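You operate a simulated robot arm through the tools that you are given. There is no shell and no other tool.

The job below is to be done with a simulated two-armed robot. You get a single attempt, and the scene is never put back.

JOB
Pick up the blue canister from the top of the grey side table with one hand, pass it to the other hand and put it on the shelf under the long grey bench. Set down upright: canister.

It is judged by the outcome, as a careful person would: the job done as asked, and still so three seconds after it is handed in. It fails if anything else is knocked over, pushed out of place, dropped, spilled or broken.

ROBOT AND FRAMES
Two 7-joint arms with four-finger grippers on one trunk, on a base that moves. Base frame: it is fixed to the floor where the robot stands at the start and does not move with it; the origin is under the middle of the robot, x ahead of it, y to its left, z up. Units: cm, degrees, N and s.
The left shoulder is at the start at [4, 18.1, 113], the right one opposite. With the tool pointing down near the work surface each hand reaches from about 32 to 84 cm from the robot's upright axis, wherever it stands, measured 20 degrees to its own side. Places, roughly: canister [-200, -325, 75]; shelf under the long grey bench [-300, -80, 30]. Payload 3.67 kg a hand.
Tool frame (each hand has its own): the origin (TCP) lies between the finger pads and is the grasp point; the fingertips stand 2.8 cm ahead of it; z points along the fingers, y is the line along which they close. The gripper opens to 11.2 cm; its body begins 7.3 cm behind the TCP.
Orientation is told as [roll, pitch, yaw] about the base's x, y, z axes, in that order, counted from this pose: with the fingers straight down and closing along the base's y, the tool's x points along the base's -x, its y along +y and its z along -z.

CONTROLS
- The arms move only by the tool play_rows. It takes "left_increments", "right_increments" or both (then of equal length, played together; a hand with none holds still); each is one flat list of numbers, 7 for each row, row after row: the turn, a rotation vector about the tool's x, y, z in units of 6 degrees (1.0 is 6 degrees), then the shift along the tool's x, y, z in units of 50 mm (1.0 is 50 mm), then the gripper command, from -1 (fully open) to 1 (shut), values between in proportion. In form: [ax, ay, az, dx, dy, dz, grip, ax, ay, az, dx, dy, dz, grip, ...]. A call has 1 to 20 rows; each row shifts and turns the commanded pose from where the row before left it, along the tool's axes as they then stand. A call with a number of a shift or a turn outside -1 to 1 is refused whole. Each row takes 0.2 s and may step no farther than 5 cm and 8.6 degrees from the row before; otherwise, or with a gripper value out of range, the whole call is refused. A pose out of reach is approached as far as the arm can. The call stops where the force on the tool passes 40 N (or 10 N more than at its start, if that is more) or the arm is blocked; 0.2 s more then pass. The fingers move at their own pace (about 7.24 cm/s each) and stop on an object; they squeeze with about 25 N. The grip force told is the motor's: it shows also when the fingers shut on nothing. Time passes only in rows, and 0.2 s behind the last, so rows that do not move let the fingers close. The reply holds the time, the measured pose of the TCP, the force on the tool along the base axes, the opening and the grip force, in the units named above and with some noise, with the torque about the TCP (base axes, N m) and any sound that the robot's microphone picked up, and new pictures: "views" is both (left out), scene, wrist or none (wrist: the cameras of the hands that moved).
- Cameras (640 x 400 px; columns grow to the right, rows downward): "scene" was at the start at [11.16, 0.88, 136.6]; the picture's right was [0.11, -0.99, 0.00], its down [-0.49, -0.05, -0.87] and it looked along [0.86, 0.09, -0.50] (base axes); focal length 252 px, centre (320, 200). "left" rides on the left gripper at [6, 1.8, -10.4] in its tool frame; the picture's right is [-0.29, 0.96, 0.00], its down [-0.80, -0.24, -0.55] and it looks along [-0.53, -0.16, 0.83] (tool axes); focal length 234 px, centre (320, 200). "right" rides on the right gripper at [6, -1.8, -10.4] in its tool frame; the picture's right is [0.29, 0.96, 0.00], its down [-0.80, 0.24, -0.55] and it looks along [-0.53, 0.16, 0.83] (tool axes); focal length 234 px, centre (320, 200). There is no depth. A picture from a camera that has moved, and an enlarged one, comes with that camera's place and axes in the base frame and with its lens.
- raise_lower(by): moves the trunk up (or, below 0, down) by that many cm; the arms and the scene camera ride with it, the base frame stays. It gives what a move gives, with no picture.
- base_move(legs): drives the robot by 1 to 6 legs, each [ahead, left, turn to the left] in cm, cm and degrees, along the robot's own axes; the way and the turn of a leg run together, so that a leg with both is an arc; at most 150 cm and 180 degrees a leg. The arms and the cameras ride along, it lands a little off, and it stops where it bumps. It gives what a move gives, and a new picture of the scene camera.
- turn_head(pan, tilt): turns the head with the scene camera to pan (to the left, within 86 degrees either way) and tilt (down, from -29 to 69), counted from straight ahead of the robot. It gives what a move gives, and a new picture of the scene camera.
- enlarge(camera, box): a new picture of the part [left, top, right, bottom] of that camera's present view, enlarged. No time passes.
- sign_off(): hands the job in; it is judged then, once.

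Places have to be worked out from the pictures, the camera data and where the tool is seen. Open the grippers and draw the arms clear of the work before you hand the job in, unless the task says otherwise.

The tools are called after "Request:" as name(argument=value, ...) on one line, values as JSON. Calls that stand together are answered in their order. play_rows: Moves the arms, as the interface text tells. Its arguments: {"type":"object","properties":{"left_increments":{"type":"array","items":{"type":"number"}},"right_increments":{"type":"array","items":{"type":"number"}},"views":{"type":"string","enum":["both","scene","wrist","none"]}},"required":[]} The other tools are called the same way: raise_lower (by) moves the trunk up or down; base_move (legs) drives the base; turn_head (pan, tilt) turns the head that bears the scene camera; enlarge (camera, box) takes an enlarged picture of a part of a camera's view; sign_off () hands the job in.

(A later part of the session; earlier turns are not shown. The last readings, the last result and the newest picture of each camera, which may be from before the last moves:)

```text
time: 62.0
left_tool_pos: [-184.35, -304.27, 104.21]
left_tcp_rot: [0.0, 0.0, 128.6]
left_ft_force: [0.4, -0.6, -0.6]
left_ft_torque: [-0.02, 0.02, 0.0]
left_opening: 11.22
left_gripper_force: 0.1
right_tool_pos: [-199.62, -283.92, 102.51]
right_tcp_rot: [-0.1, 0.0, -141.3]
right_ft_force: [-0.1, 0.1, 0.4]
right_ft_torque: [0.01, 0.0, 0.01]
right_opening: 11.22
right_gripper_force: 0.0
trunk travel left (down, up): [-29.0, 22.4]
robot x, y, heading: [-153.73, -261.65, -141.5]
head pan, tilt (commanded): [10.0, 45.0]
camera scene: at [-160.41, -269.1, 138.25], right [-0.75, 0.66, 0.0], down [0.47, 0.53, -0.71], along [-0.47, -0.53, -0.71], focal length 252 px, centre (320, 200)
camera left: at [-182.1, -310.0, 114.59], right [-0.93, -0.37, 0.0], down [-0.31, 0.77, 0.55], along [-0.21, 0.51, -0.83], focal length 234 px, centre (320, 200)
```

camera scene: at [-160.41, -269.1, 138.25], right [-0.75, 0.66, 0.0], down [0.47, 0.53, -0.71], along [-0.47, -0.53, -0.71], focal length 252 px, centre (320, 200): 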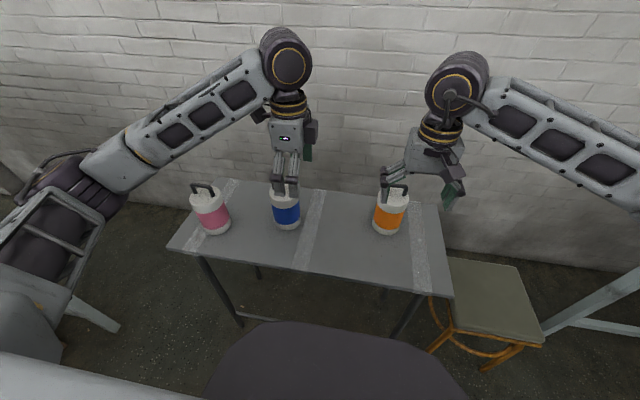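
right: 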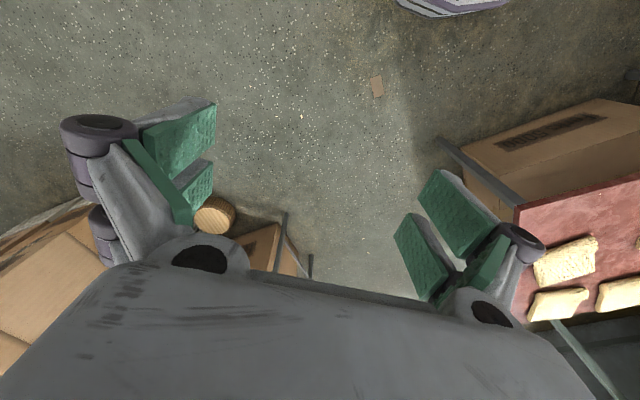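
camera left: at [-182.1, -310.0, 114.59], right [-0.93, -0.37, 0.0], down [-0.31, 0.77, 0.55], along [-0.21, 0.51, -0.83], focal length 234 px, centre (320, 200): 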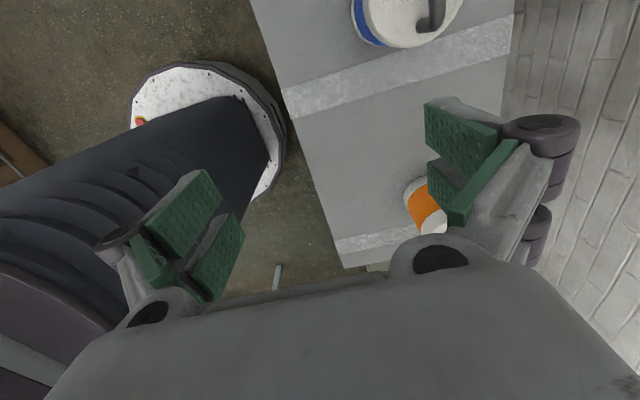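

The hand is turned and the left camera confirms the lid at about [-188.4,-316]. I shift it 7.2 cm left and 10.4 cm forward to hover above the handle.

Request:
play_rows(left_increments=[0, 0, 0, 0.48, 0.695, 0, -1, 0, 0, 0, 0.48, 0.695, 0, -1, 0, 0, 0, 0.48, 0.695, 0, -1, 0, 0, 0, 0, 0, 0, -1], views="both")

Request:
enlarge(camera="scene", box=[220, 100, 380, 250])

```text
time: 63.0
left_tool_pos: [-188.08, -316.31, 104.24]
left_tcp_rot: [-0.1, 0.1, 128.7]
left_ft_force: [0.5, 0.0, 0.1]
left_ft_torque: [0.03, 0.03, 0.0]
left_opening: 11.2
left_gripper_force: 0.1
right_tool_pos: [-199.64, -283.85, 102.45]
right_tcp_rot: [0.0, 0.1, -141.4]
right_ft_force: [0.1, 0.6, 0.1]
right_ft_torque: [-0.04, 0.02, -0.01]
right_opening: 11.16
right_gripper_force: 0.1
trunk travel left (down, up): [-29.0, 22.4]
robot x, y, heading: [-153.4, -261.2, -141.2]
head pan, tilt (commanded): [10.0, 45.0]
camera scene: at [-160.38, -269.06, 138.25], right [-0.75, 0.66, 0.0], down [0.47, 0.53, -0.71], along [-0.47, -0.53, -0.71], focal length 252 px, centre (320, 200)
camera left: at [-185.76, -322.06, 114.57], right [-0.93, -0.37, 0.0], down [-0.31, 0.77, 0.55], along [-0.21, 0.51, -0.83], focal length 234 px, centre (320, 200)
```

scene: 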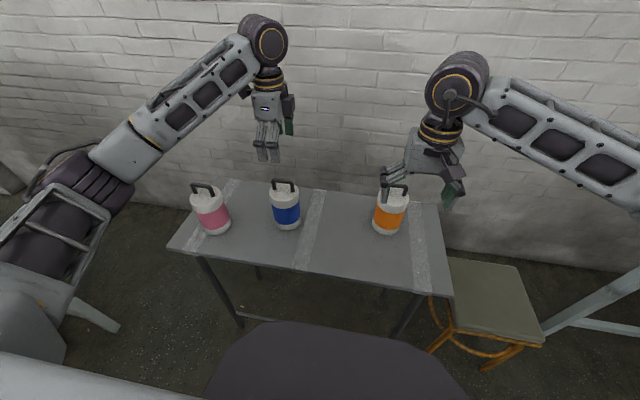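
left: 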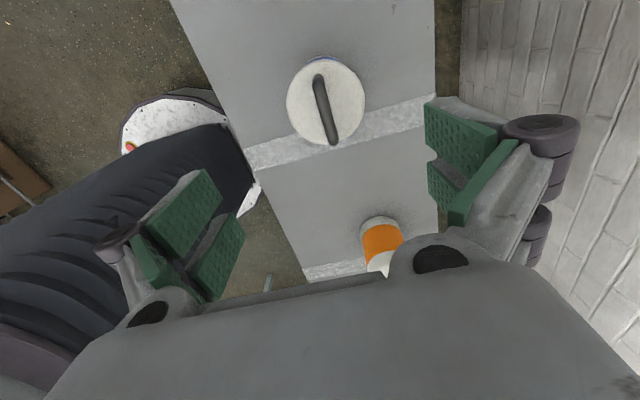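

```text
2.67 times, centred on (300, 175) of scene
camera zoom: at [-160.38, -269.06, 138.25], right [-0.75, 0.66, 0.0], down [0.47, 0.53, -0.71], along [-0.47, -0.53, -0.71], focal length 671 px, centre (373, 267)
```

zoom: 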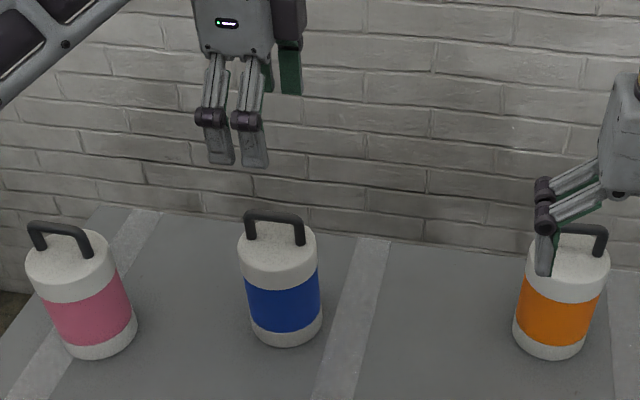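

The wrist view puts the handle centre about 1.0 cm left and 0.8 cm ahead of the tool axis and well aligned. I correct that and descend to TCP z≈92 with fingers open.

Request:
play_rows(left_increments=[0, 0, 0, 0.19, 0.16, 0, -1, 0, 0, 0, 0, 0, 0.7, -1, 0, 0, 0, 0, 0, 0.7, -1, 0, 0, 0, 0, 0, 0.6, -1, 0, 0, 0, 0, 0, 0.44, -1, 0, 0, 0, 0, 0, 0, -1], views="both")

Request:
enlarge(camera="scene", box=[220, 110, 380, 250])

```text
time: 64.4
left_tool_pos: [-188.11, -317.65, 91.99]
left_tcp_rot: [0.0, 0.0, 128.7]
left_ft_force: [-0.9, -0.4, 0.0]
left_ft_torque: [-0.01, -0.01, 0.0]
left_opening: 11.21
left_gripper_force: 0.0
right_tool_pos: [-199.65, -283.79, 102.54]
right_tcp_rot: [0.0, 0.0, -141.3]
right_ft_force: [0.4, 0.2, -0.3]
right_ft_torque: [0.01, 0.02, 0.0]
right_opening: 11.19
right_gripper_force: 0.0
trunk travel left (down, up): [-29.0, 22.4]
robot x, y, heading: [-153.36, -261.34, -141.2]
head pan, tilt (commanded): [10.0, 45.0]
camera scene: at [-160.4, -269.08, 138.25], right [-0.75, 0.66, 0.0], down [0.47, 0.53, -0.71], along [-0.47, -0.53, -0.71], focal length 252 px, centre (320, 200)
camera left: at [-185.8, -323.34, 102.37], right [-0.93, -0.37, 0.0], down [-0.31, 0.77, 0.55], along [-0.21, 0.51, -0.83], focal length 234 px, centre (320, 200)
```

scene: 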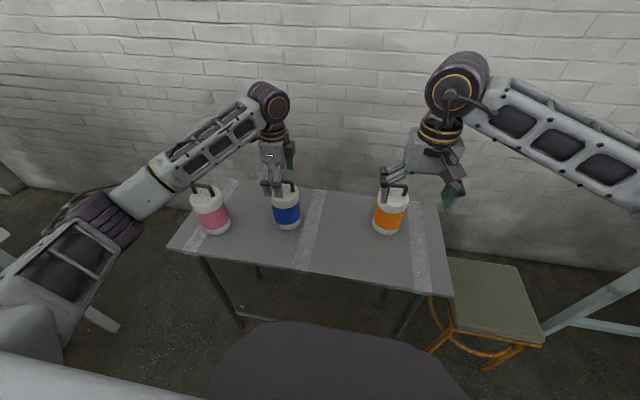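
left: 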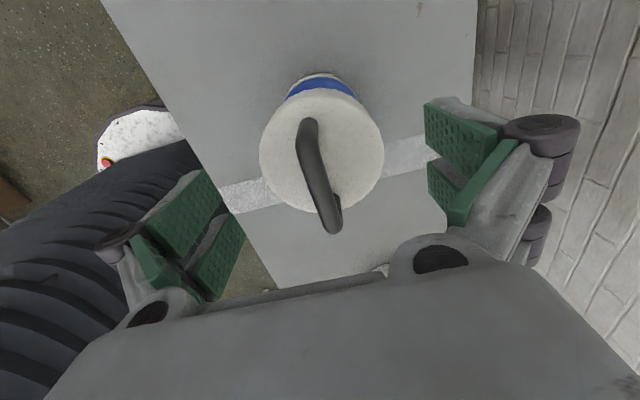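

```text
2.86 times, centred on (300, 180) of scene
camera zoom: at [-160.4, -269.08, 138.25], right [-0.75, 0.66, 0.0], down [0.47, 0.53, -0.71], along [-0.47, -0.53, -0.71], focal length 719 px, centre (377, 257)
```

zoom: 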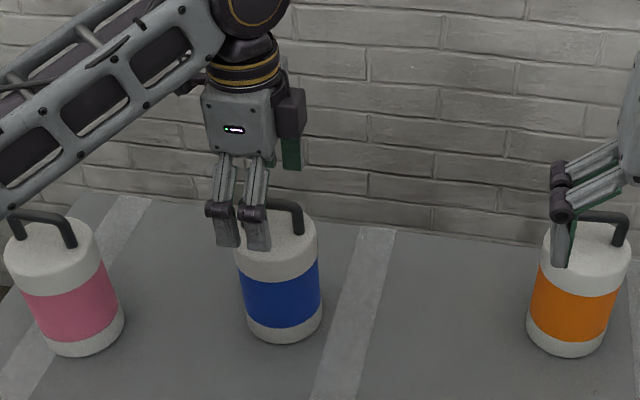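

The handle sits centred between the open pads and nothing is touched. I close the left gripper on the handle bar.

Request:
play_rows(left_increments=[0, 0, 0, 0, 0, 0, 1, 0, 0, 0, 0, 0, 0, 1, 0, 0, 0, 0, 0, 0, 1, 0, 0, 0, 0, 0, 0, 1, 0, 0, 0, 0, 0, 0, 1, 0, 0, 0, 0, 0, 0, 1, 0, 0, 0, 0, 0, 0, 1], views="both")

Request:
enlarge(camera="scene", box=[220, 110, 380, 250])

```text
time: 66.0
left_tool_pos: [-188.1, -317.54, 92.01]
left_tcp_rot: [0.0, 0.0, 128.7]
left_ft_force: [1.1, 1.2, -0.3]
left_ft_torque: [0.05, 0.02, 0.0]
left_opening: 1.16
left_gripper_force: 24.6
right_tool_pos: [-199.65, -284.05, 102.51]
right_tcp_rot: [0.0, 0.0, -141.4]
right_ft_force: [0.9, 0.1, -0.1]
right_ft_torque: [-0.03, -0.01, 0.0]
right_opening: 11.21
right_gripper_force: 0.0
trunk travel left (down, up): [-29.0, 22.4]
robot x, y, heading: [-153.58, -261.72, -141.2]
head pan, tilt (commanded): [10.0, 45.0]
camera scene: at [-160.4, -269.09, 138.25], right [-0.75, 0.66, 0.0], down [0.47, 0.53, -0.71], along [-0.47, -0.53, -0.71], focal length 252 px, centre (320, 200)
camera left: at [-185.8, -323.34, 102.39], right [-0.93, -0.37, 0.0], down [-0.31, 0.77, 0.55], along [-0.21, 0.51, -0.83], focal length 234 px, centre (320, 200)
```

scene: 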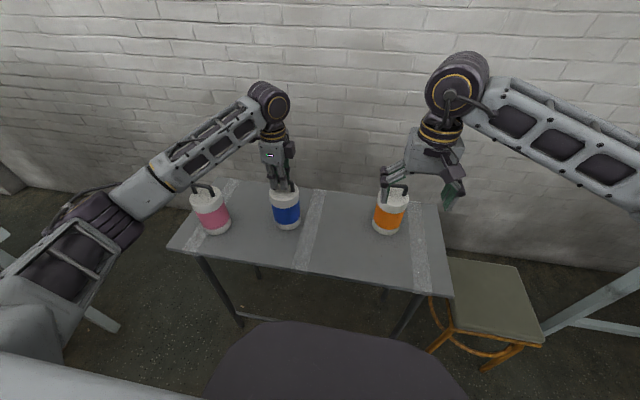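
left: 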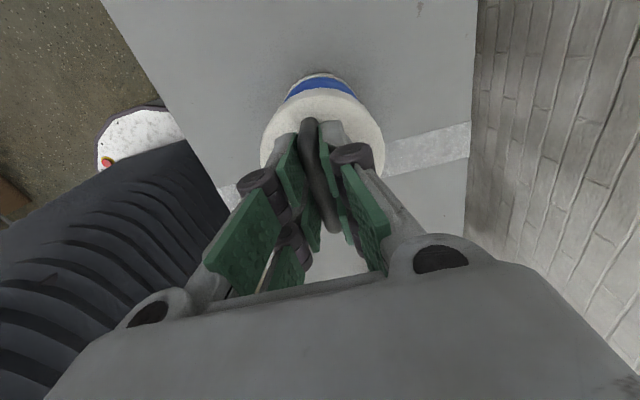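

```text
2.86 times, centred on (300, 180) of scene
camera zoom: at [-160.4, -269.09, 138.25], right [-0.75, 0.66, 0.0], down [0.47, 0.53, -0.71], along [-0.47, -0.53, -0.71], focal length 719 px, centre (377, 257)
```

zoom: 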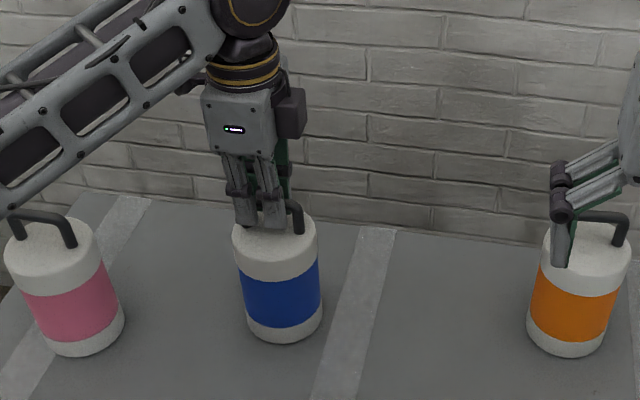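

The gripper holds the bar (opening 1.16 cm, 24.6 N). I lift straight up slowly.

Request:
play_rows(left_increments=[0, 0, 0, 0, 0, -0.15, 1, 0, 0, 0, 0, 0, -0.25, 1, 0, 0, 0, 0, 0, -0.3, 1, 0, 0, 0, 0, 0, -0.3, 1, 0, 0, 0, 0, 0, 0, 1], views="both")

```text
time: 67.2
left_tool_pos: [-188.16, -317.67, 97.15]
left_tcp_rot: [-0.1, -0.1, 128.7]
left_ft_force: [-0.7, -0.4, -6.5]
left_ft_torque: [-0.05, -0.04, -0.01]
left_opening: 1.15
left_gripper_force: 25.0
right_tool_pos: [-199.72, -284.04, 102.58]
right_tcp_rot: [0.0, 0.1, -141.3]
right_ft_force: [0.2, 0.9, 0.0]
right_ft_torque: [0.03, 0.0, -0.02]
right_opening: 11.16
right_gripper_force: 0.1
trunk travel left (down, up): [-29.0, 22.4]
robot x, y, heading: [-153.34, -261.36, -141.4]
head pan, tilt (commanded): [10.0, 45.0]
camera scene: at [-160.44, -269.18, 138.24], right [-0.75, 0.66, 0.0], down [0.47, 0.53, -0.71], along [-0.47, -0.53, -0.71], focal length 252 px, centre (320, 200)
camera left: at [-185.83, -323.42, 107.41], right [-0.93, -0.37, 0.0], down [-0.31, 0.77, 0.55], along [-0.21, 0.51, -0.83], focal length 234 px, centre (320, 200)
```

scene: 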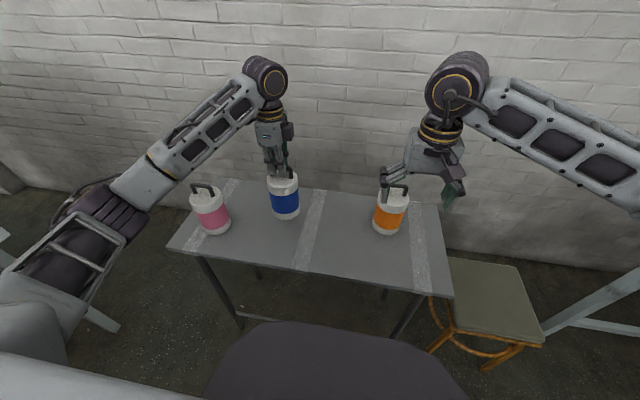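
left: 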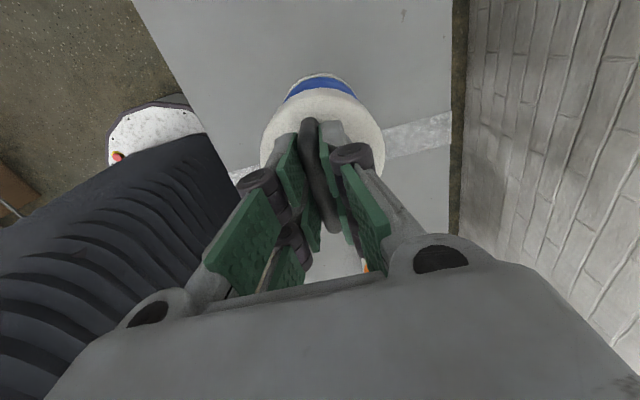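

The canister hangs free (about 6.5 N). I lift it another 14 cm, clear of the neighbours, and then back away from the table.

Request:
play_rows(left_increments=[0, 0, 0, 0, 0, -0.4, 1, 0, 0, 0, 0, 0, -0.5, 1, 0, 0, 0, 0, 0, -0.5, 1, 0, 0, 0, 0, 0, -0.5, 1, 0, 0, 0, 0, 0, -0.5, 1, 0, 0, 0, 0, 0, -0.4, 1, 0, 0, 0, 0, 0, 0, 1], views="scene")

Request:
base_move(legs=[[-15, 0, 0], [-20, 0, 0]])

```text
time: 68.8
left_tool_pos: [-188.06, -317.59, 111.08]
left_tcp_rot: [-0.1, 0.0, 128.8]
left_ft_force: [-0.4, -0.2, -5.2]
left_ft_torque: [-0.02, -0.01, -0.02]
left_opening: 1.17
left_gripper_force: 24.4
right_tool_pos: [-199.61, -283.99, 102.5]
right_tcp_rot: [-0.1, 0.1, -141.2]
right_ft_force: [-0.5, -0.3, -0.3]
right_ft_torque: [0.03, 0.05, -0.02]
right_opening: 11.18
right_gripper_force: 0.1
trunk travel left (down, up): [-29.0, 22.4]
robot x, y, heading: [-153.55, -261.43, -141.4]
head pan, tilt (commanded): [10.0, 45.0]
camera scene: at [-160.45, -269.19, 138.24], right [-0.75, 0.66, 0.0], down [0.47, 0.53, -0.71], along [-0.47, -0.53, -0.71], focal length 252 px, centre (320, 200)
```

scene: 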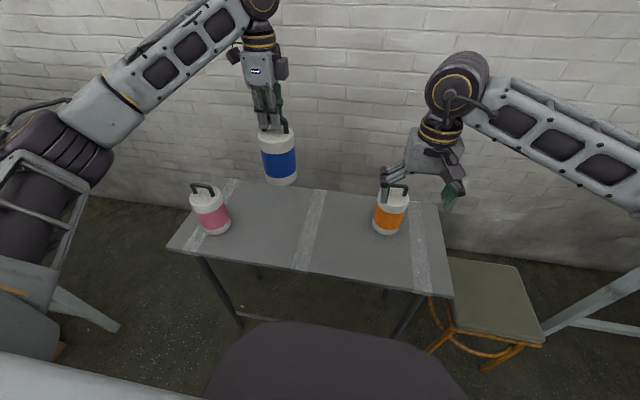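

```text
time: 71.4
left_tool_pos: [-160.54, -295.75, 111.03]
left_tcp_rot: [0.0, 0.0, 129.0]
left_ft_force: [0.4, -0.1, -5.6]
left_ft_torque: [-0.04, -0.01, 0.04]
left_opening: 1.15
left_gripper_force: 24.9
right_tool_pos: [-172.31, -262.11, 102.39]
right_tcp_rot: [-0.1, 0.0, -141.2]
right_ft_force: [0.0, -0.1, -0.8]
right_ft_torque: [-0.02, 0.03, 0.01]
right_opening: 11.2
right_gripper_force: 0.0
trunk travel left (down, up): [-29.0, 22.4]
robot x, y, heading: [-126.7, -239.73, -141.6]
head pan, tilt (commanded): [10.0, 45.0]
camera scene: at [-133.03, -247.17, 138.25], right [-0.75, 0.66, 0.0], down [0.47, 0.53, -0.71], along [-0.47, -0.53, -0.71], focal length 252 px, centre (320, 200)
```

scene: 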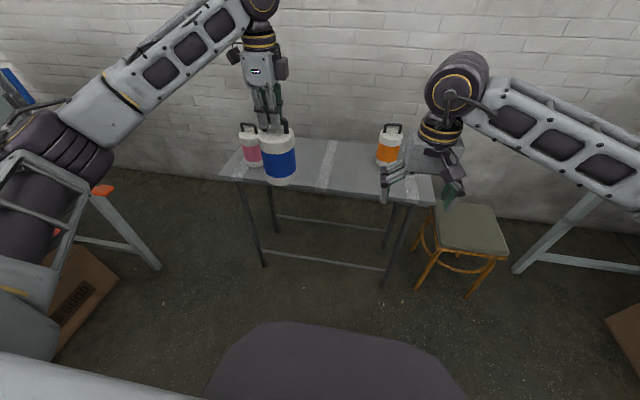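

The canister is held clear at robot-frame (61,23), z 111. I now turn the right hand 35° to the left and pitch it up to 30° below horizontal, so it can take the body from the side.

Request:
play_rows(right_increments=[0, 0, -0.833, 0, 0, 0, -1, 0, 0, -0.833, 0, 0, 0, -1, 0, 0, -0.833, 0, 0, 0, -1, 0, 0, -0.833, 0, 0, 0, -1, 0, 0, -0.833, 0, 0, 0, -1, 0, 0, -0.833, 0, 0, 0, -1, 0, 0, -0.833, 0, 0, 0, -1, 0, -1, 0, 0, 0, 0, -1, 0, -1, 0, 0, 0, 0, -1, 0, -1, 0, 0, 0, 0, -1, 0, -1, 0, 0, 0, 0, -1, 0, -1, 0, 0, 0, 0, -1, 0, -1, 0, 0, 0, 0, -1, 0, -1, 0, 0, 0, 0, -1, 0, -1, 0, 0, 0, 0, -1, 0, -1, 0, 0, 0, 0, -1, 0, -1, 0, 0, 0, 0, -1], views="both")

```text
time: 75.0
left_tool_pos: [-160.55, -295.82, 111.18]
left_tcp_rot: [-0.2, 0.0, 128.8]
left_ft_force: [-0.1, -0.6, -5.3]
left_ft_torque: [-0.02, -0.02, 0.0]
left_opening: 1.2
left_gripper_force: 24.8
right_tool_pos: [-172.17, -262.06, 102.59]
right_tcp_rot: [0.1, -60.1, -106.1]
right_ft_force: [-0.4, -0.5, 0.0]
right_ft_torque: [0.0, 0.02, -0.01]
right_opening: 11.2
right_gripper_force: 0.1
trunk travel left (down, up): [-29.0, 22.4]
robot x, y, heading: [-126.26, -239.72, -141.4]
head pan, tilt (commanded): [10.0, 45.0]
camera scene: at [-133.08, -247.15, 138.24], right [-0.75, 0.66, 0.0], down [0.47, 0.53, -0.71], along [-0.47, -0.53, -0.71], focal length 252 px, centre (320, 200)
camera right: at [-170.79, -250.21, 102.34], right [0.96, -0.13, -0.25], down [0.25, 0.01, 0.97], along [-0.12, -0.99, 0.04], focal length 234 px, centre (320, 200)
```

scene: 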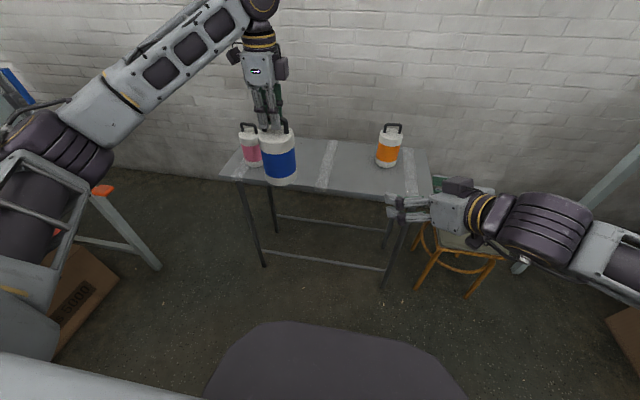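
right: 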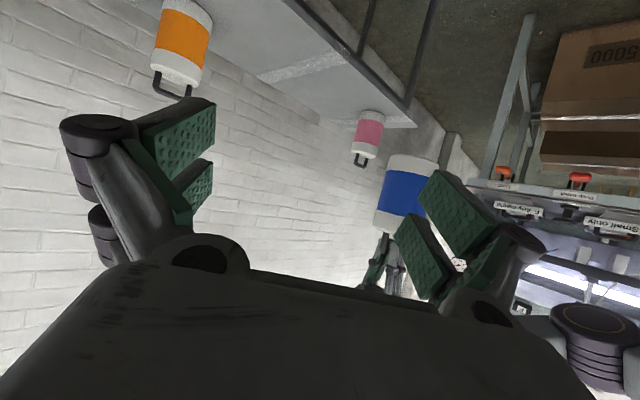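

The right hand now points forward-left at 30° below horizontal. I bring the canister 17 cm to the right and 3 cm forward with the left hand, gently, into the handover spot.

Request:
play_rows(left_increments=[0, 0, 0, -0.3, 0.05, 0, 1, 0, 0, 0, -0.425, 0.08, 0, 1, 0, 0, 0, -0.425, 0.08, 0, 1, 0, 0, 0, -0.425, 0.08, 0, 1, 0, 0, 0, -0.425, 0.08, 0, 1, 0, 0, 0, -0.425, 0.08, 0, 1, 0, 0, 0, -0.425, 0.08, 0, 1, 0, 0, 0, -0.3, 0.05, 0, 1, 0, 0, 0, -0.25, 0.02, 0, 1, 0, 0, 0, 0, 0, 0, 1, 0, 0, 0, 0, 0, 0, 1], views="both")

Request:
enlarge(camera="right", box=[160, 60, 560, 310])

```text
time: 77.4
left_tool_pos: [-173.54, -284.48, 111.06]
left_tcp_rot: [-0.1, 0.0, 128.8]
left_ft_force: [-0.4, -0.3, -5.2]
left_ft_torque: [-0.03, -0.03, 0.0]
left_opening: 1.19
left_gripper_force: 24.7
right_tool_pos: [-172.25, -262.18, 102.49]
right_tcp_rot: [0.1, -60.0, -106.1]
right_ft_force: [-0.2, -0.4, -0.3]
right_ft_torque: [0.03, 0.02, -0.01]
right_opening: 11.19
right_gripper_force: 0.1
trunk travel left (down, up): [-29.0, 22.4]
robot x, y, heading: [-126.13, -239.31, -141.3]
head pan, tilt (commanded): [10.0, 45.0]
camera scene: at [-133.11, -247.17, 138.24], right [-0.75, 0.66, 0.0], down [0.47, 0.53, -0.71], along [-0.46, -0.53, -0.71], focal length 252 px, centre (320, 200)
camera left: at [-171.28, -290.13, 121.4], right [-0.93, -0.38, 0.0], down [-0.31, 0.77, 0.55], along [-0.21, 0.51, -0.83], focal length 234 px, centre (320, 200)
```

scene: 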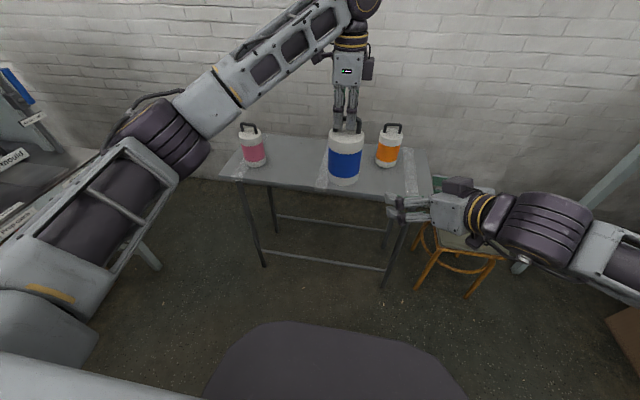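
left: 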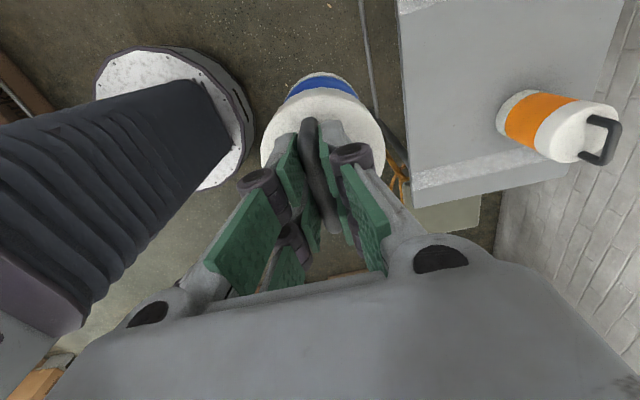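

```text
1.60 times, centred on (360, 185) of right
camera zoom: at [-170.83, -250.22, 102.34], right [0.96, -0.13, -0.25], down [0.25, 0.01, 0.97], along [-0.12, -0.99, 0.04], focal length 375 px, centre (256, 224)
```

zoom: 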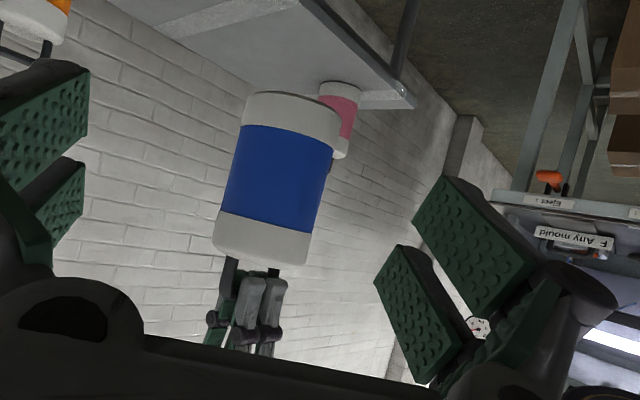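

The canister hangs nearly upright at about [-173.8,-284.5], spanning z≈94–106. I line up the right hand with it: 4.7 cm sideways, 2.7 cm down, 6 cm forward, then check again.

Request:
play_rows(right_increments=[0, 0, 0, -0.044, 0.313, 0.437, -1, 0, 0, 0, -0.044, 0.313, 0.437, -1, 0, 0, 0, -0.044, 0.314, 0.437, -1, 0, 0, 0, 0, 0, 0, -1], views="both")

Request:
enlarge(camera="scene", box=[280, 60, 460, 240])

```text
time: 78.4
left_tool_pos: [-173.53, -284.45, 111.12]
left_tcp_rot: [-0.1, 0.0, 128.9]
left_ft_force: [0.6, 0.2, -5.3]
left_ft_torque: [-0.01, -0.04, -0.01]
left_opening: 1.16
left_gripper_force: 25.4
right_tool_pos: [-169.43, -269.17, 99.65]
right_tcp_rot: [0.1, -59.9, -106.1]
right_ft_force: [-0.3, 0.7, 0.4]
right_ft_torque: [-0.03, 0.01, 0.01]
right_opening: 11.22
right_gripper_force: 0.2
trunk travel left (down, up): [-29.0, 22.4]
robot x, y, heading: [-126.23, -239.47, -141.1]
head pan, tilt (commanded): [10.0, 45.0]
camera scene: at [-133.11, -247.13, 138.25], right [-0.75, 0.66, 0.0], down [0.47, 0.53, -0.71], along [-0.47, -0.53, -0.71], focal length 252 px, centre (320, 200)
camera right: at [-167.97, -257.33, 99.6], right [0.96, -0.13, -0.25], down [0.25, 0.01, 0.97], along [-0.12, -0.99, 0.04], focal length 234 px, centre (320, 200)
```

scene: 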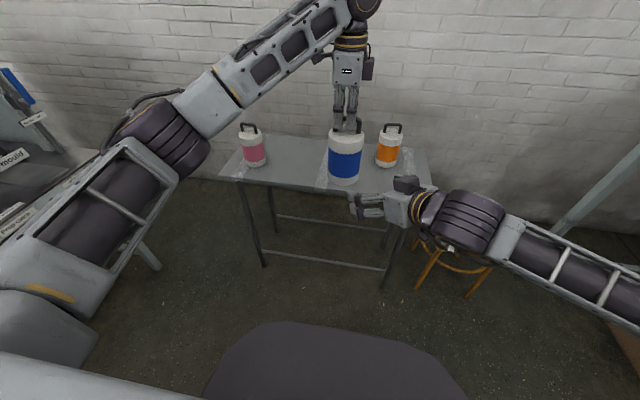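
right: 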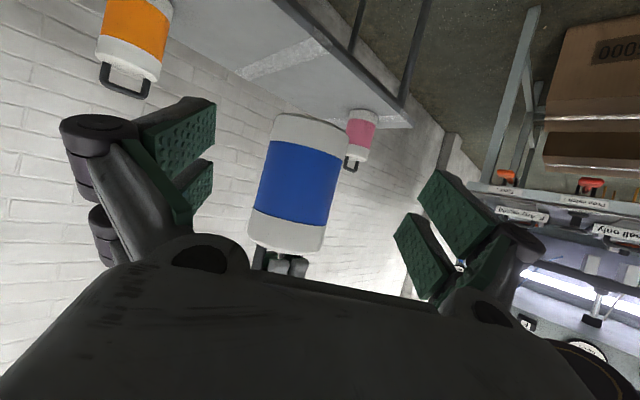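

```text
2.22 times, centred on (370, 150) of scene
camera zoom: at [-133.11, -247.13, 138.25], right [-0.75, 0.66, 0.0], down [0.47, 0.53, -0.71], along [-0.47, -0.53, -0.71], focal length 559 px, centre (209, 311)
```

zoom: 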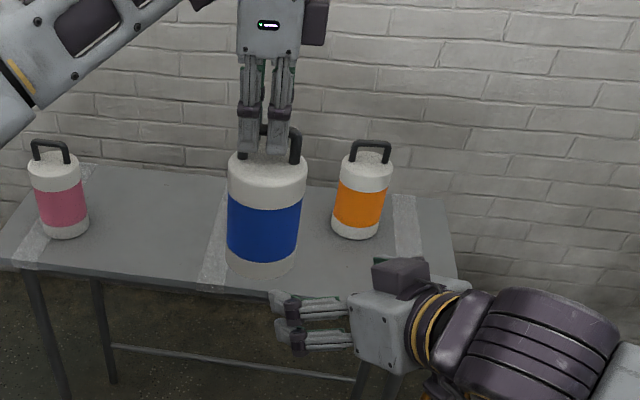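

Lateral alignment looks good (within ~0.3 cm). The motor box on top of the right gripper would come near the left fingers, so I flatten the right hand to 20° below horizontal, then advance 6 cm and look again.

Request:
play_rows(right_increments=[0, -0.833, 0, 0, 0, 0, -1, 0, -0.833, 0, 0, 0, 0, -1, 0, 0, 0, -0.137, 0, 0.376, -1, 0, 0, 0, -0.137, 0, 0.376, -1, 0, 0, 0, -0.137, 0, 0.376, -1, 0, 0, 0, 0, 0, 0, -1], views="both")

Request:
enlarge(camera="scene", box=[280, 60, 460, 240])

```text
time: 79.8
left_tool_pos: [-173.6, -284.35, 111.06]
left_tcp_rot: [0.0, 0.0, 128.9]
left_ft_force: [0.0, -0.5, -6.0]
left_ft_torque: [-0.05, -0.01, 0.02]
left_opening: 1.17
left_gripper_force: 25.2
right_tool_pos: [-171.0, -274.99, 99.85]
right_tcp_rot: [0.1, -70.0, -106.3]
right_ft_force: [-0.6, 0.6, -0.5]
right_ft_torque: [-0.03, 0.03, 0.03]
right_opening: 11.19
right_gripper_force: 0.1
trunk travel left (down, up): [-29.0, 22.4]
robot x, y, heading: [-126.02, -239.53, -141.2]
head pan, tilt (commanded): [10.0, 45.0]
camera scene: at [-133.1, -247.14, 138.24], right [-0.75, 0.66, 0.0], down [0.47, 0.53, -0.71], along [-0.47, -0.53, -0.71], focal length 252 px, centre (320, 200)
camera right: at [-169.7, -263.25, 97.58], right [0.95, -0.17, -0.27], down [0.3, 0.17, 0.94], along [-0.11, -0.97, 0.21], focal length 234 px, centre (320, 200)
```

scene: 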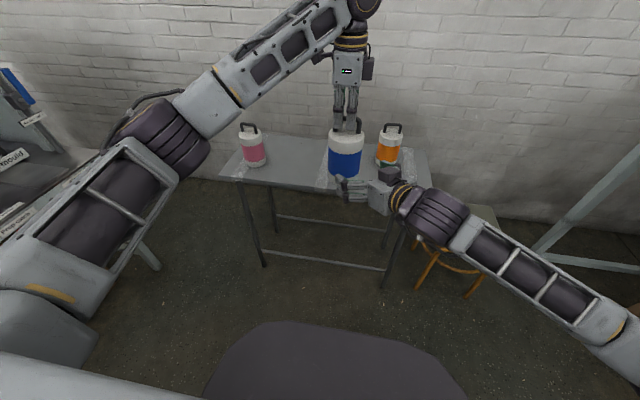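
right: 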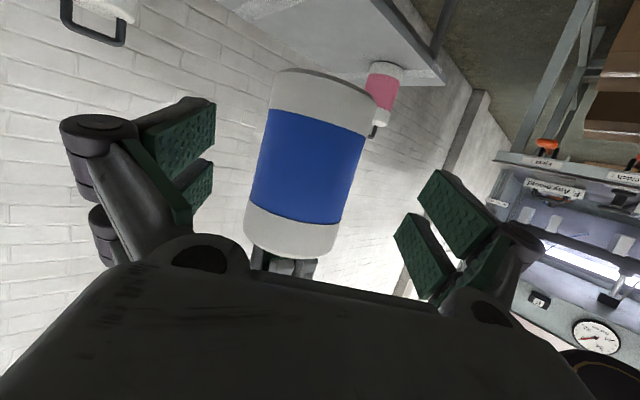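

```text
2.22 times, centred on (370, 150) of scene
camera zoom: at [-133.1, -247.14, 138.24], right [-0.75, 0.66, 0.0], down [0.47, 0.53, -0.71], along [-0.47, -0.53, -0.71], focal length 559 px, centre (209, 311)
```

zoom: 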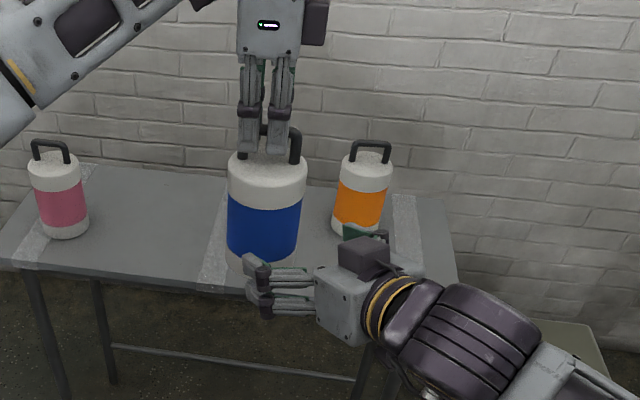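

The canister is centred between the right fingers (offset ~0.1 cm) with 9.9 cm to go. I advance horizontally the rest of the way with fingers open.

Request:
play_rows(right_increments=[0, 0, 0, -0.1, 0, 0.315, -1, 0, 0, 0, -0.1, 0, 0.315, -1, 0, 0, 0, -0.1, 0, 0.315, -1, 0, 0, 0, -0.1, 0, 0.315, -1, 0, 0, 0, -0.1, 0, 0.315, -1, 0, 0, 0, -0.1, 0, 0.313, -1, 0, 0, 0, 0, 0, 0, -1], views="both")

Request:
enlarge(camera="scene", box=[280, 60, 460, 240])

Request:
enlarge(camera="left", box=[0, 0, 640, 400])

```text
time: 81.4
left_tool_pos: [-173.65, -284.45, 111.13]
left_tcp_rot: [-0.1, 0.1, 128.9]
left_ft_force: [0.5, 0.5, -5.0]
left_ft_torque: [-0.05, -0.02, 0.01]
left_opening: 1.14
left_gripper_force: 25.3
right_tool_pos: [-173.92, -284.6, 99.36]
right_tcp_rot: [0.0, -70.0, -106.3]
right_ft_force: [1.2, 0.2, -0.6]
right_ft_torque: [0.02, 0.03, 0.03]
right_opening: 11.23
right_gripper_force: 0.0
trunk travel left (down, up): [-29.0, 22.4]
robot x, y, heading: [-126.25, -239.75, -141.2]
head pan, tilt (commanded): [10.0, 45.0]
camera scene: at [-133.1, -247.14, 138.24], right [-0.75, 0.66, 0.0], down [0.47, 0.53, -0.71], along [-0.47, -0.53, -0.71], focal length 252 px, centre (320, 200)
camera right: at [-172.49, -272.81, 97.16], right [0.95, -0.17, -0.27], down [0.3, 0.17, 0.94], along [-0.12, -0.97, 0.21], focal length 234 px, centre (320, 200)
```

scene: 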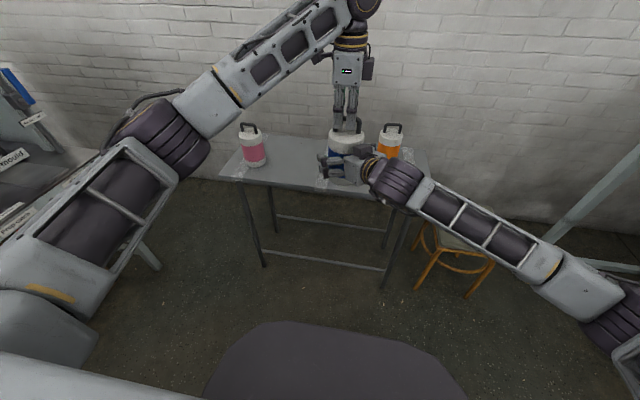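
right: 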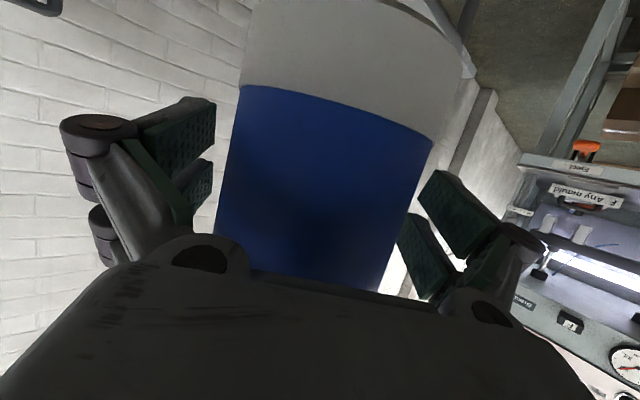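

```text
2.22 times, centred on (370, 150) of scene
camera zoom: at [-133.1, -247.14, 138.24], right [-0.75, 0.66, 0.0], down [0.47, 0.53, -0.71], along [-0.47, -0.53, -0.71], focal length 559 px, centre (209, 311)
```

zoom: 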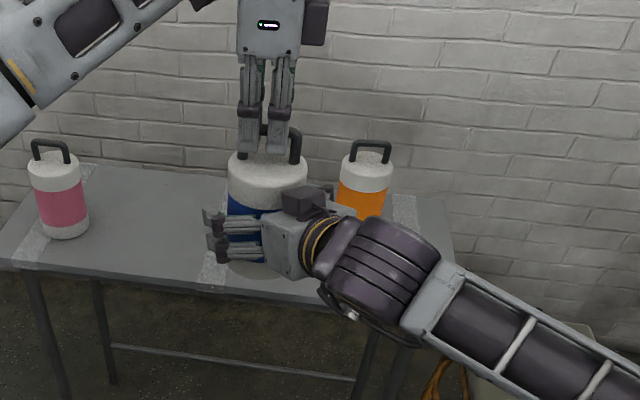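

```text
1.00 times, centred on (320, 200) of left (not enlarged: the box is as wide or as high as the picture)
camera zoom: at [-171.26, -290.11, 121.42], right [-0.93, -0.38, 0.0], down [-0.31, 0.77, 0.55], along [-0.21, 0.51, -0.83], focal length 234 px, centre (320, 200)
```

zoom: 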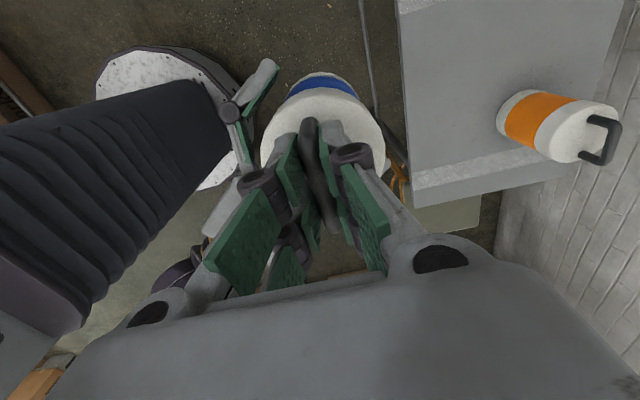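

Both pad pairs straddle the canister body evenly and no contact force shows. I close the right gripper on the body.

Request:
play_rows(right_increments=[0, 0, 0, 0, 0, 0, 1, 0, 0, 0, 0, 0, 0, 1, 0, 0, 0, 0, 0, 0, 1, 0, 0, 0, 0, 0, 0, 1], views="both")

```text
time: 82.4
left_tool_pos: [-173.43, -284.47, 111.01]
left_tcp_rot: [-0.2, 0.0, 128.9]
left_ft_force: [7.3, -6.0, -6.2]
left_ft_torque: [-0.17, -0.23, 0.14]
left_opening: 1.18
left_gripper_force: 25.7
right_tool_pos: [-173.94, -284.54, 99.32]
right_tcp_rot: [0.1, -69.9, -106.3]
right_ft_force: [-8.0, 5.9, 0.3]
right_ft_torque: [-0.62, -0.74, -0.11]
right_opening: 8.49
right_gripper_force: 25.0
trunk travel left (down, up): [-29.0, 22.4]
robot x, y, heading: [-126.15, -239.65, -141.2]
head pan, tilt (commanded): [10.0, 45.0]
camera scene: at [-133.1, -247.19, 138.24], right [-0.75, 0.66, 0.0], down [0.47, 0.53, -0.71], along [-0.47, -0.53, -0.71], focal length 252 px, centre (320, 200)
camera right: at [-172.56, -272.8, 97.14], right [0.95, -0.17, -0.27], down [0.3, 0.17, 0.94], along [-0.12, -0.97, 0.21], focal length 234 px, centre (320, 200)
```

scene: 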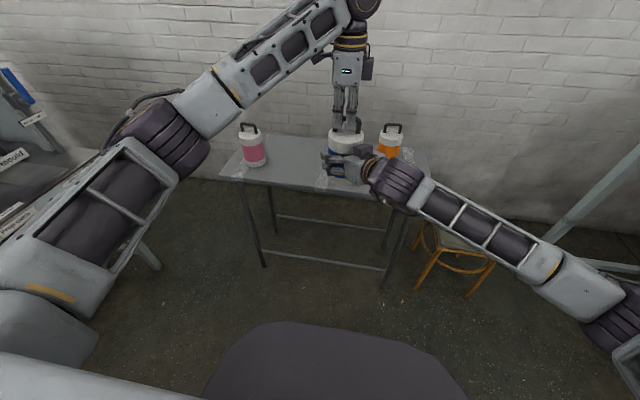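
right: 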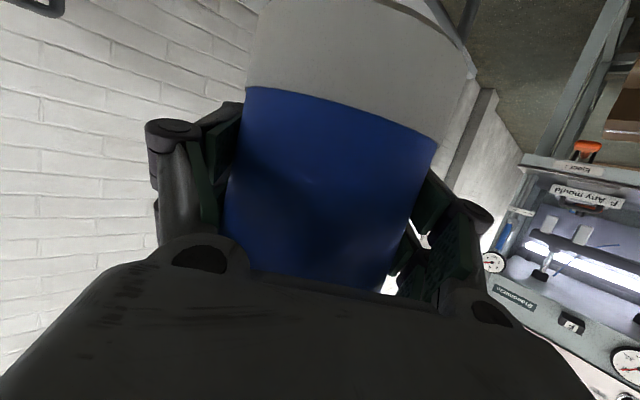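

The right hand grips the body (opening 8.5 cm, 25 N), with about 9.5 N of side load between the hands. I nudge the right hand 0.2 cm toward the left to relieve that before letting go.

Request:
play_rows(right_increments=[0, 0, 0, 0, 0.04, 0, 1, 0, 0, 0, 0, 0, 0, 1], views="none")

```text
time: 83.0
left_tool_pos: [-173.59, -284.43, 111.0]
left_tcp_rot: [0.0, 0.2, 128.9]
left_ft_force: [18.1, -6.6, -4.4]
left_ft_torque: [-0.26, -0.59, 0.23]
left_opening: 1.18
left_gripper_force: 25.1
right_tool_pos: [-173.93, -284.53, 99.31]
right_tcp_rot: [0.0, -69.9, -106.4]
right_ft_force: [-17.1, 6.7, 0.9]
right_ft_torque: [-0.49, -1.6, -0.19]
right_opening: 8.53
right_gripper_force: 24.8
trunk travel left (down, up): [-29.0, 22.4]
robot x, y, heading: [-126.46, -239.8, -141.3]
head pan, tilt (commanded): [10.0, 45.0]
```

That was the wrong direction (load rose to ~18 N), so I move the right hand 0.36 cm back the other way and 0.1 cm rearward.

Request:
play_rows(right_increments=[0, 0, 0, 0.003, -0.036, -0.01, 1, 0, 0, 0, 0.004, -0.036, -0.01, 1, 0, 0, 0, 0, 0, 0, 1], views="none")

```text
time: 83.8
left_tool_pos: [-173.71, -284.34, 111.03]
left_tcp_rot: [0.0, -0.2, 128.8]
left_ft_force: [12.1, 2.5, -0.5]
left_ft_torque: [0.17, -0.29, 0.31]
left_opening: 1.15
left_gripper_force: 24.6
right_tool_pos: [-173.9, -284.39, 99.27]
right_tcp_rot: [0.2, -70.0, -106.2]
right_ft_force: [-12.6, -2.8, -0.2]
right_ft_torque: [0.11, -1.13, -0.32]
right_opening: 8.53
right_gripper_force: 24.7
trunk travel left (down, up): [-29.0, 22.4]
robot x, y, heading: [-125.98, -239.51, -141.3]
head pan, tilt (commanded): [10.0, 45.0]
```

Still about 12 N across; I move the right hand a further 0.3 cm the same way and read again.

Request:
play_rows(right_increments=[0, 0, 0, 0, -0.03, 0.006, 1, 0, 0, 0, 0, -0.03, 0.006, 1, 0, 0, 0, 0, 0, 0, 1, 0, 0, 0, 0, 0, 0, 1], views="wrist")

```text
time: 84.8
left_tool_pos: [-173.43, -284.43, 111.11]
left_tcp_rot: [0.1, -0.1, 128.7]
left_ft_force: [-8.2, 3.0, -1.3]
left_ft_torque: [0.57, 0.65, -0.12]
left_opening: 1.19
left_gripper_force: 25.0
right_tool_pos: [-174.03, -284.47, 99.36]
right_tcp_rot: [0.2, -70.0, -106.0]
right_ft_force: [8.7, -4.0, 0.0]
right_ft_torque: [-0.23, 0.46, 0.09]
right_opening: 8.47
right_gripper_force: 24.6
trunk travel left (down, up): [-29.0, 22.4]
robot x, y, heading: [-126.13, -239.53, -141.2]
head pan, tilt (commanded): [10.0, 45.0]
camera right: at [-172.72, -272.67, 97.13], right [0.95, -0.17, -0.27], down [0.3, 0.17, 0.94], along [-0.11, -0.97, 0.21], focal length 234 px, centre (320, 200)
```

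right: 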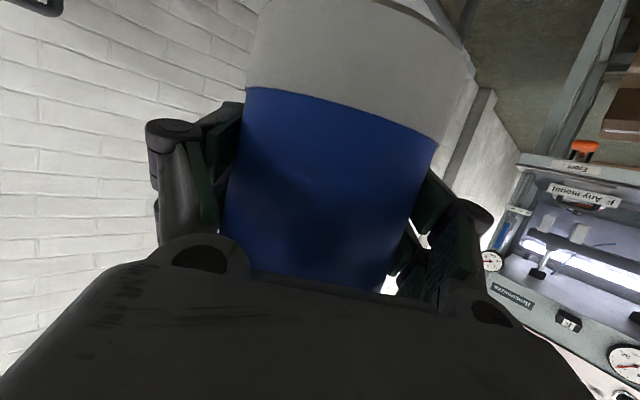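

Now the load is 9 N the other way; a 0.12 cm return should balance it.

Request:
play_rows(right_increments=[0, 0, 0, 0, 0.024, 0, 1, 0, 0, 0, 0, 0, 0, 1, 0, 0, 0, 0, 0, 0, 1], views="none")

```text
time: 85.6
left_tool_pos: [-173.59, -284.38, 111.05]
left_tcp_rot: [0.0, 0.0, 128.8]
left_ft_force: [-11.2, 4.4, -1.6]
left_ft_torque: [0.59, 0.67, -0.12]
left_opening: 1.17
left_gripper_force: 25.1
right_tool_pos: [-174.1, -284.44, 99.35]
right_tcp_rot: [0.1, -70.1, -106.1]
right_ft_force: [10.8, -5.0, -0.3]
right_ft_torque: [-0.07, 0.67, 0.1]
right_opening: 8.46
right_gripper_force: 24.7
trunk travel left (down, up): [-29.0, 22.4]
robot x, y, heading: [-126.34, -239.3, -141.4]
head pan, tilt (commanded): [10.0, 45.0]
```

The reading lags a bit; one more small 0.1 cm step, then I'll release the handle.

Request:
play_rows(right_increments=[0, 0, 0, 0, 0.02, 0, 1, 0, 0, 0, 0, 0, 0, 1, 0, 0, 0, 0, 0, 0, 1], views="none")

```text
time: 86.4
left_tool_pos: [-173.57, -284.44, 111.1]
left_tcp_rot: [-0.1, 0.0, 129.0]
left_ft_force: [-8.8, 3.7, -2.1]
left_ft_torque: [0.48, 0.56, -0.13]
left_opening: 1.16
left_gripper_force: 24.9
right_tool_pos: [-174.13, -284.4, 99.33]
right_tcp_rot: [0.0, -70.0, -106.2]
right_ft_force: [7.8, -3.1, -0.4]
right_ft_torque: [-0.1, 0.4, 0.14]
right_opening: 8.46
right_gripper_force: 24.9
trunk travel left (down, up): [-29.0, 22.4]
robot x, y, heading: [-126.38, -239.78, -141.5]
head pan, tilt (commanded): [10.0, 45.0]
```

Loads are now small. I release the handle by opening the left gripper only to about 4 cm (to stay clear of the right hand's motor box) while both hands hold still.

Request:
play_rows(left_increments=[0, 0, 0, 0, 0, 0, 0.8, 0, 0, 0, 0, 0, 0, 0.5, 0, 0, 0, 0, 0, 0, 0.3, 0, 0, 0, 0, 0, 0, 0.3], right_increments=[0, 0, 0, 0, 0, 0, 1, 0, 0, 0, 0, 0, 0, 1, 0, 0, 0, 0, 0, 0, 1, 0, 0, 0, 0, 0, 0, 1], views="both")

```text
time: 87.4
left_tool_pos: [-173.57, -284.42, 111.06]
left_tcp_rot: [-0.1, 0.0, 128.9]
left_ft_force: [0.7, -0.2, 0.6]
left_ft_torque: [0.03, 0.02, -0.01]
left_opening: 3.9
left_gripper_force: 0.2
right_tool_pos: [-173.95, -284.52, 99.34]
right_tcp_rot: [0.0, -70.0, -106.4]
right_ft_force: [-0.3, 0.7, 0.3]
right_ft_torque: [0.0, 0.04, 0.02]
right_opening: 8.48
right_gripper_force: 24.6
trunk travel left (down, up): [-29.0, 22.4]
robot x, y, heading: [-126.23, -239.79, -141.0]
head pan, tilt (commanded): [10.0, 45.0]
camera scene: at [-133.1, -247.19, 138.24], right [-0.75, 0.66, 0.0], down [0.47, 0.53, -0.71], along [-0.47, -0.53, -0.71], focal length 252 px, centre (320, 200)
camera right: at [-172.68, -272.69, 97.13], right [0.95, -0.17, -0.27], down [0.3, 0.17, 0.94], along [-0.12, -0.97, 0.21], focal length 234 px, centre (320, 200)
camera left: at [-171.26, -290.16, 121.4], right [-0.93, -0.38, 0.0], down [-0.31, 0.77, 0.55], along [-0.21, 0.51, -0.83], focal length 234 px, centre (320, 200)
```

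scene: 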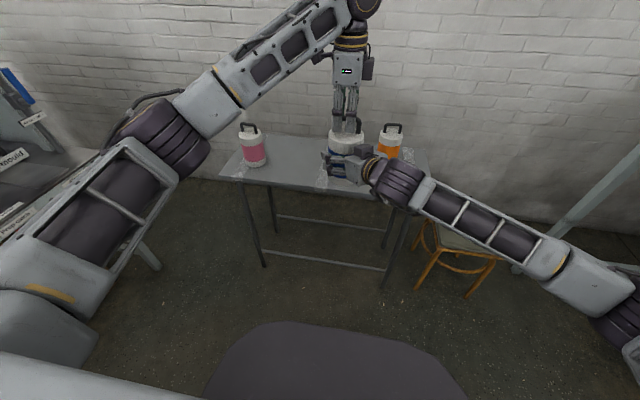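
right: 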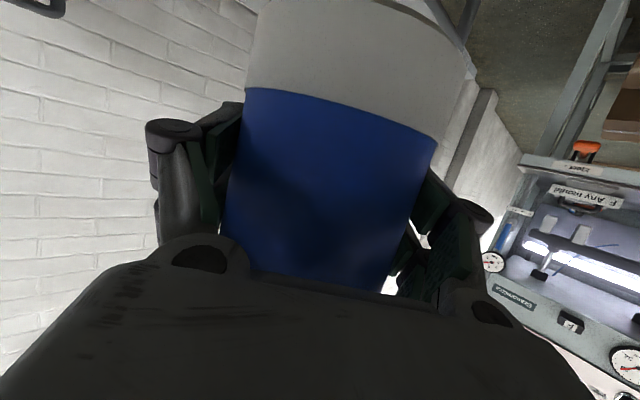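
left: 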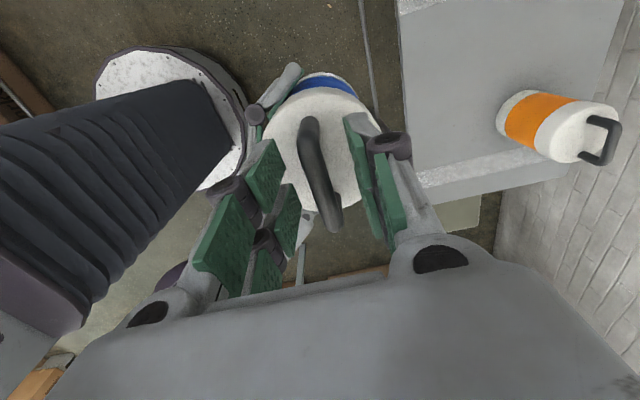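

The handle is free of the left pads and the canister sits in the right hand. I lift the left hand straight up 10 cm and check the right hand's reading.

Request:
play_rows(left_increments=[0, 0, 0, 0, 0, -0.2, 0.3, 0, 0, 0, 0, 0, -0.4, 0.3, 0, 0, 0, 0, 0, -0.4, 0.3, 0, 0, 0, 0, 0, -0.5, 0.3, 0, 0, 0, 0, 0, -0.5, 0.3, 0, 0, 0, 0, 0, 0, 0.3], right_increments=[0, 0, 0, 0, 0, 0, 1, 0, 0, 0, 0, 0, 0, 1, 0, 0, 0, 0, 0, 0, 1, 0, 0, 0, 0, 0, 0, 1, 0, 0, 0, 0, 0, 0, 1, 0, 0, 0, 0, 0, 0, 1], views="both")

```text
time: 88.8
left_tool_pos: [-173.61, -284.59, 121.08]
left_tcp_rot: [-0.1, 0.0, 128.8]
left_ft_force: [-0.5, 0.6, -0.5]
left_ft_torque: [0.0, -0.02, 0.01]
left_opening: 3.92
left_gripper_force: 0.0
right_tool_pos: [-174.1, -284.52, 99.33]
right_tcp_rot: [0.1, -69.9, -106.1]
right_ft_force: [-0.1, -0.9, -0.5]
right_ft_torque: [-0.03, 0.01, 0.0]
right_opening: 8.47
right_gripper_force: 25.3
trunk travel left (down, up): [-29.0, 22.4]
robot x, y, heading: [-126.04, -239.84, -141.2]
head pan, tilt (commanded): [10.0, 45.0]
camera scene: at [-133.13, -247.25, 138.23], right [-0.75, 0.66, 0.0], down [0.47, 0.53, -0.71], along [-0.46, -0.53, -0.71], focal length 252 px, centre (320, 200)
camera right: at [-172.68, -272.73, 97.1], right [0.95, -0.17, -0.27], down [0.3, 0.17, 0.94], along [-0.11, -0.97, 0.21], focal length 234 px, centre (320, 200)
camera left: at [-171.35, -290.23, 131.37], right [-0.93, -0.38, 0.0], down [-0.31, 0.77, 0.55], along [-0.21, 0.51, -0.83], focal length 234 px, centre (320, 200)
```

scene: 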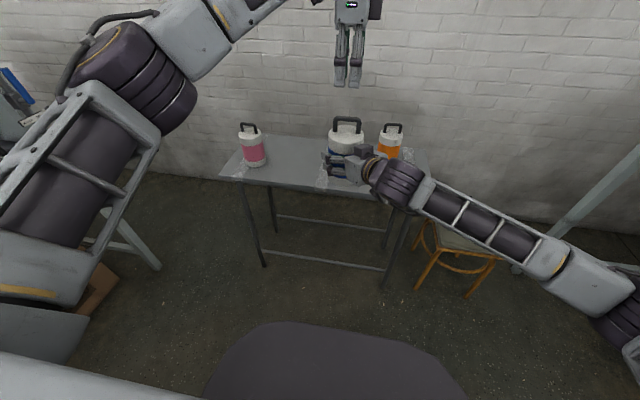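
right: 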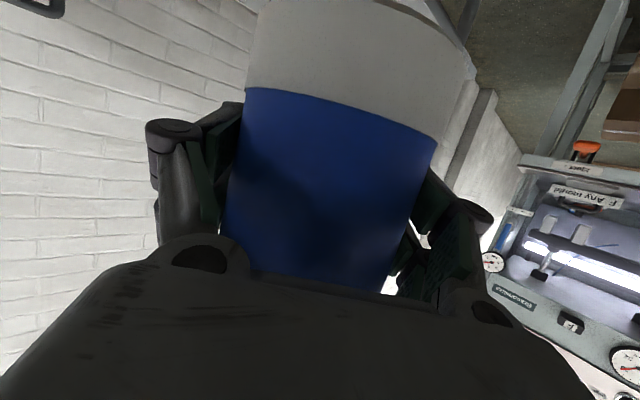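
left: 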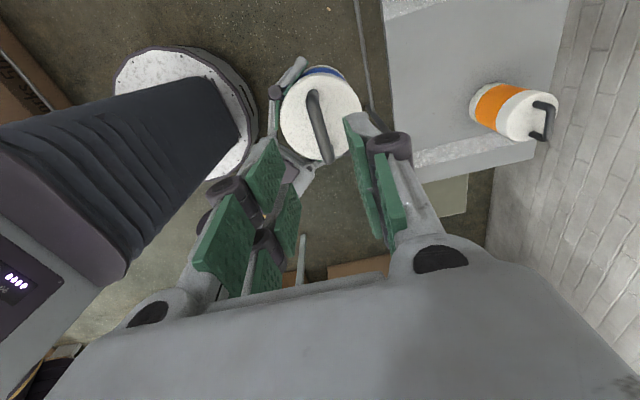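

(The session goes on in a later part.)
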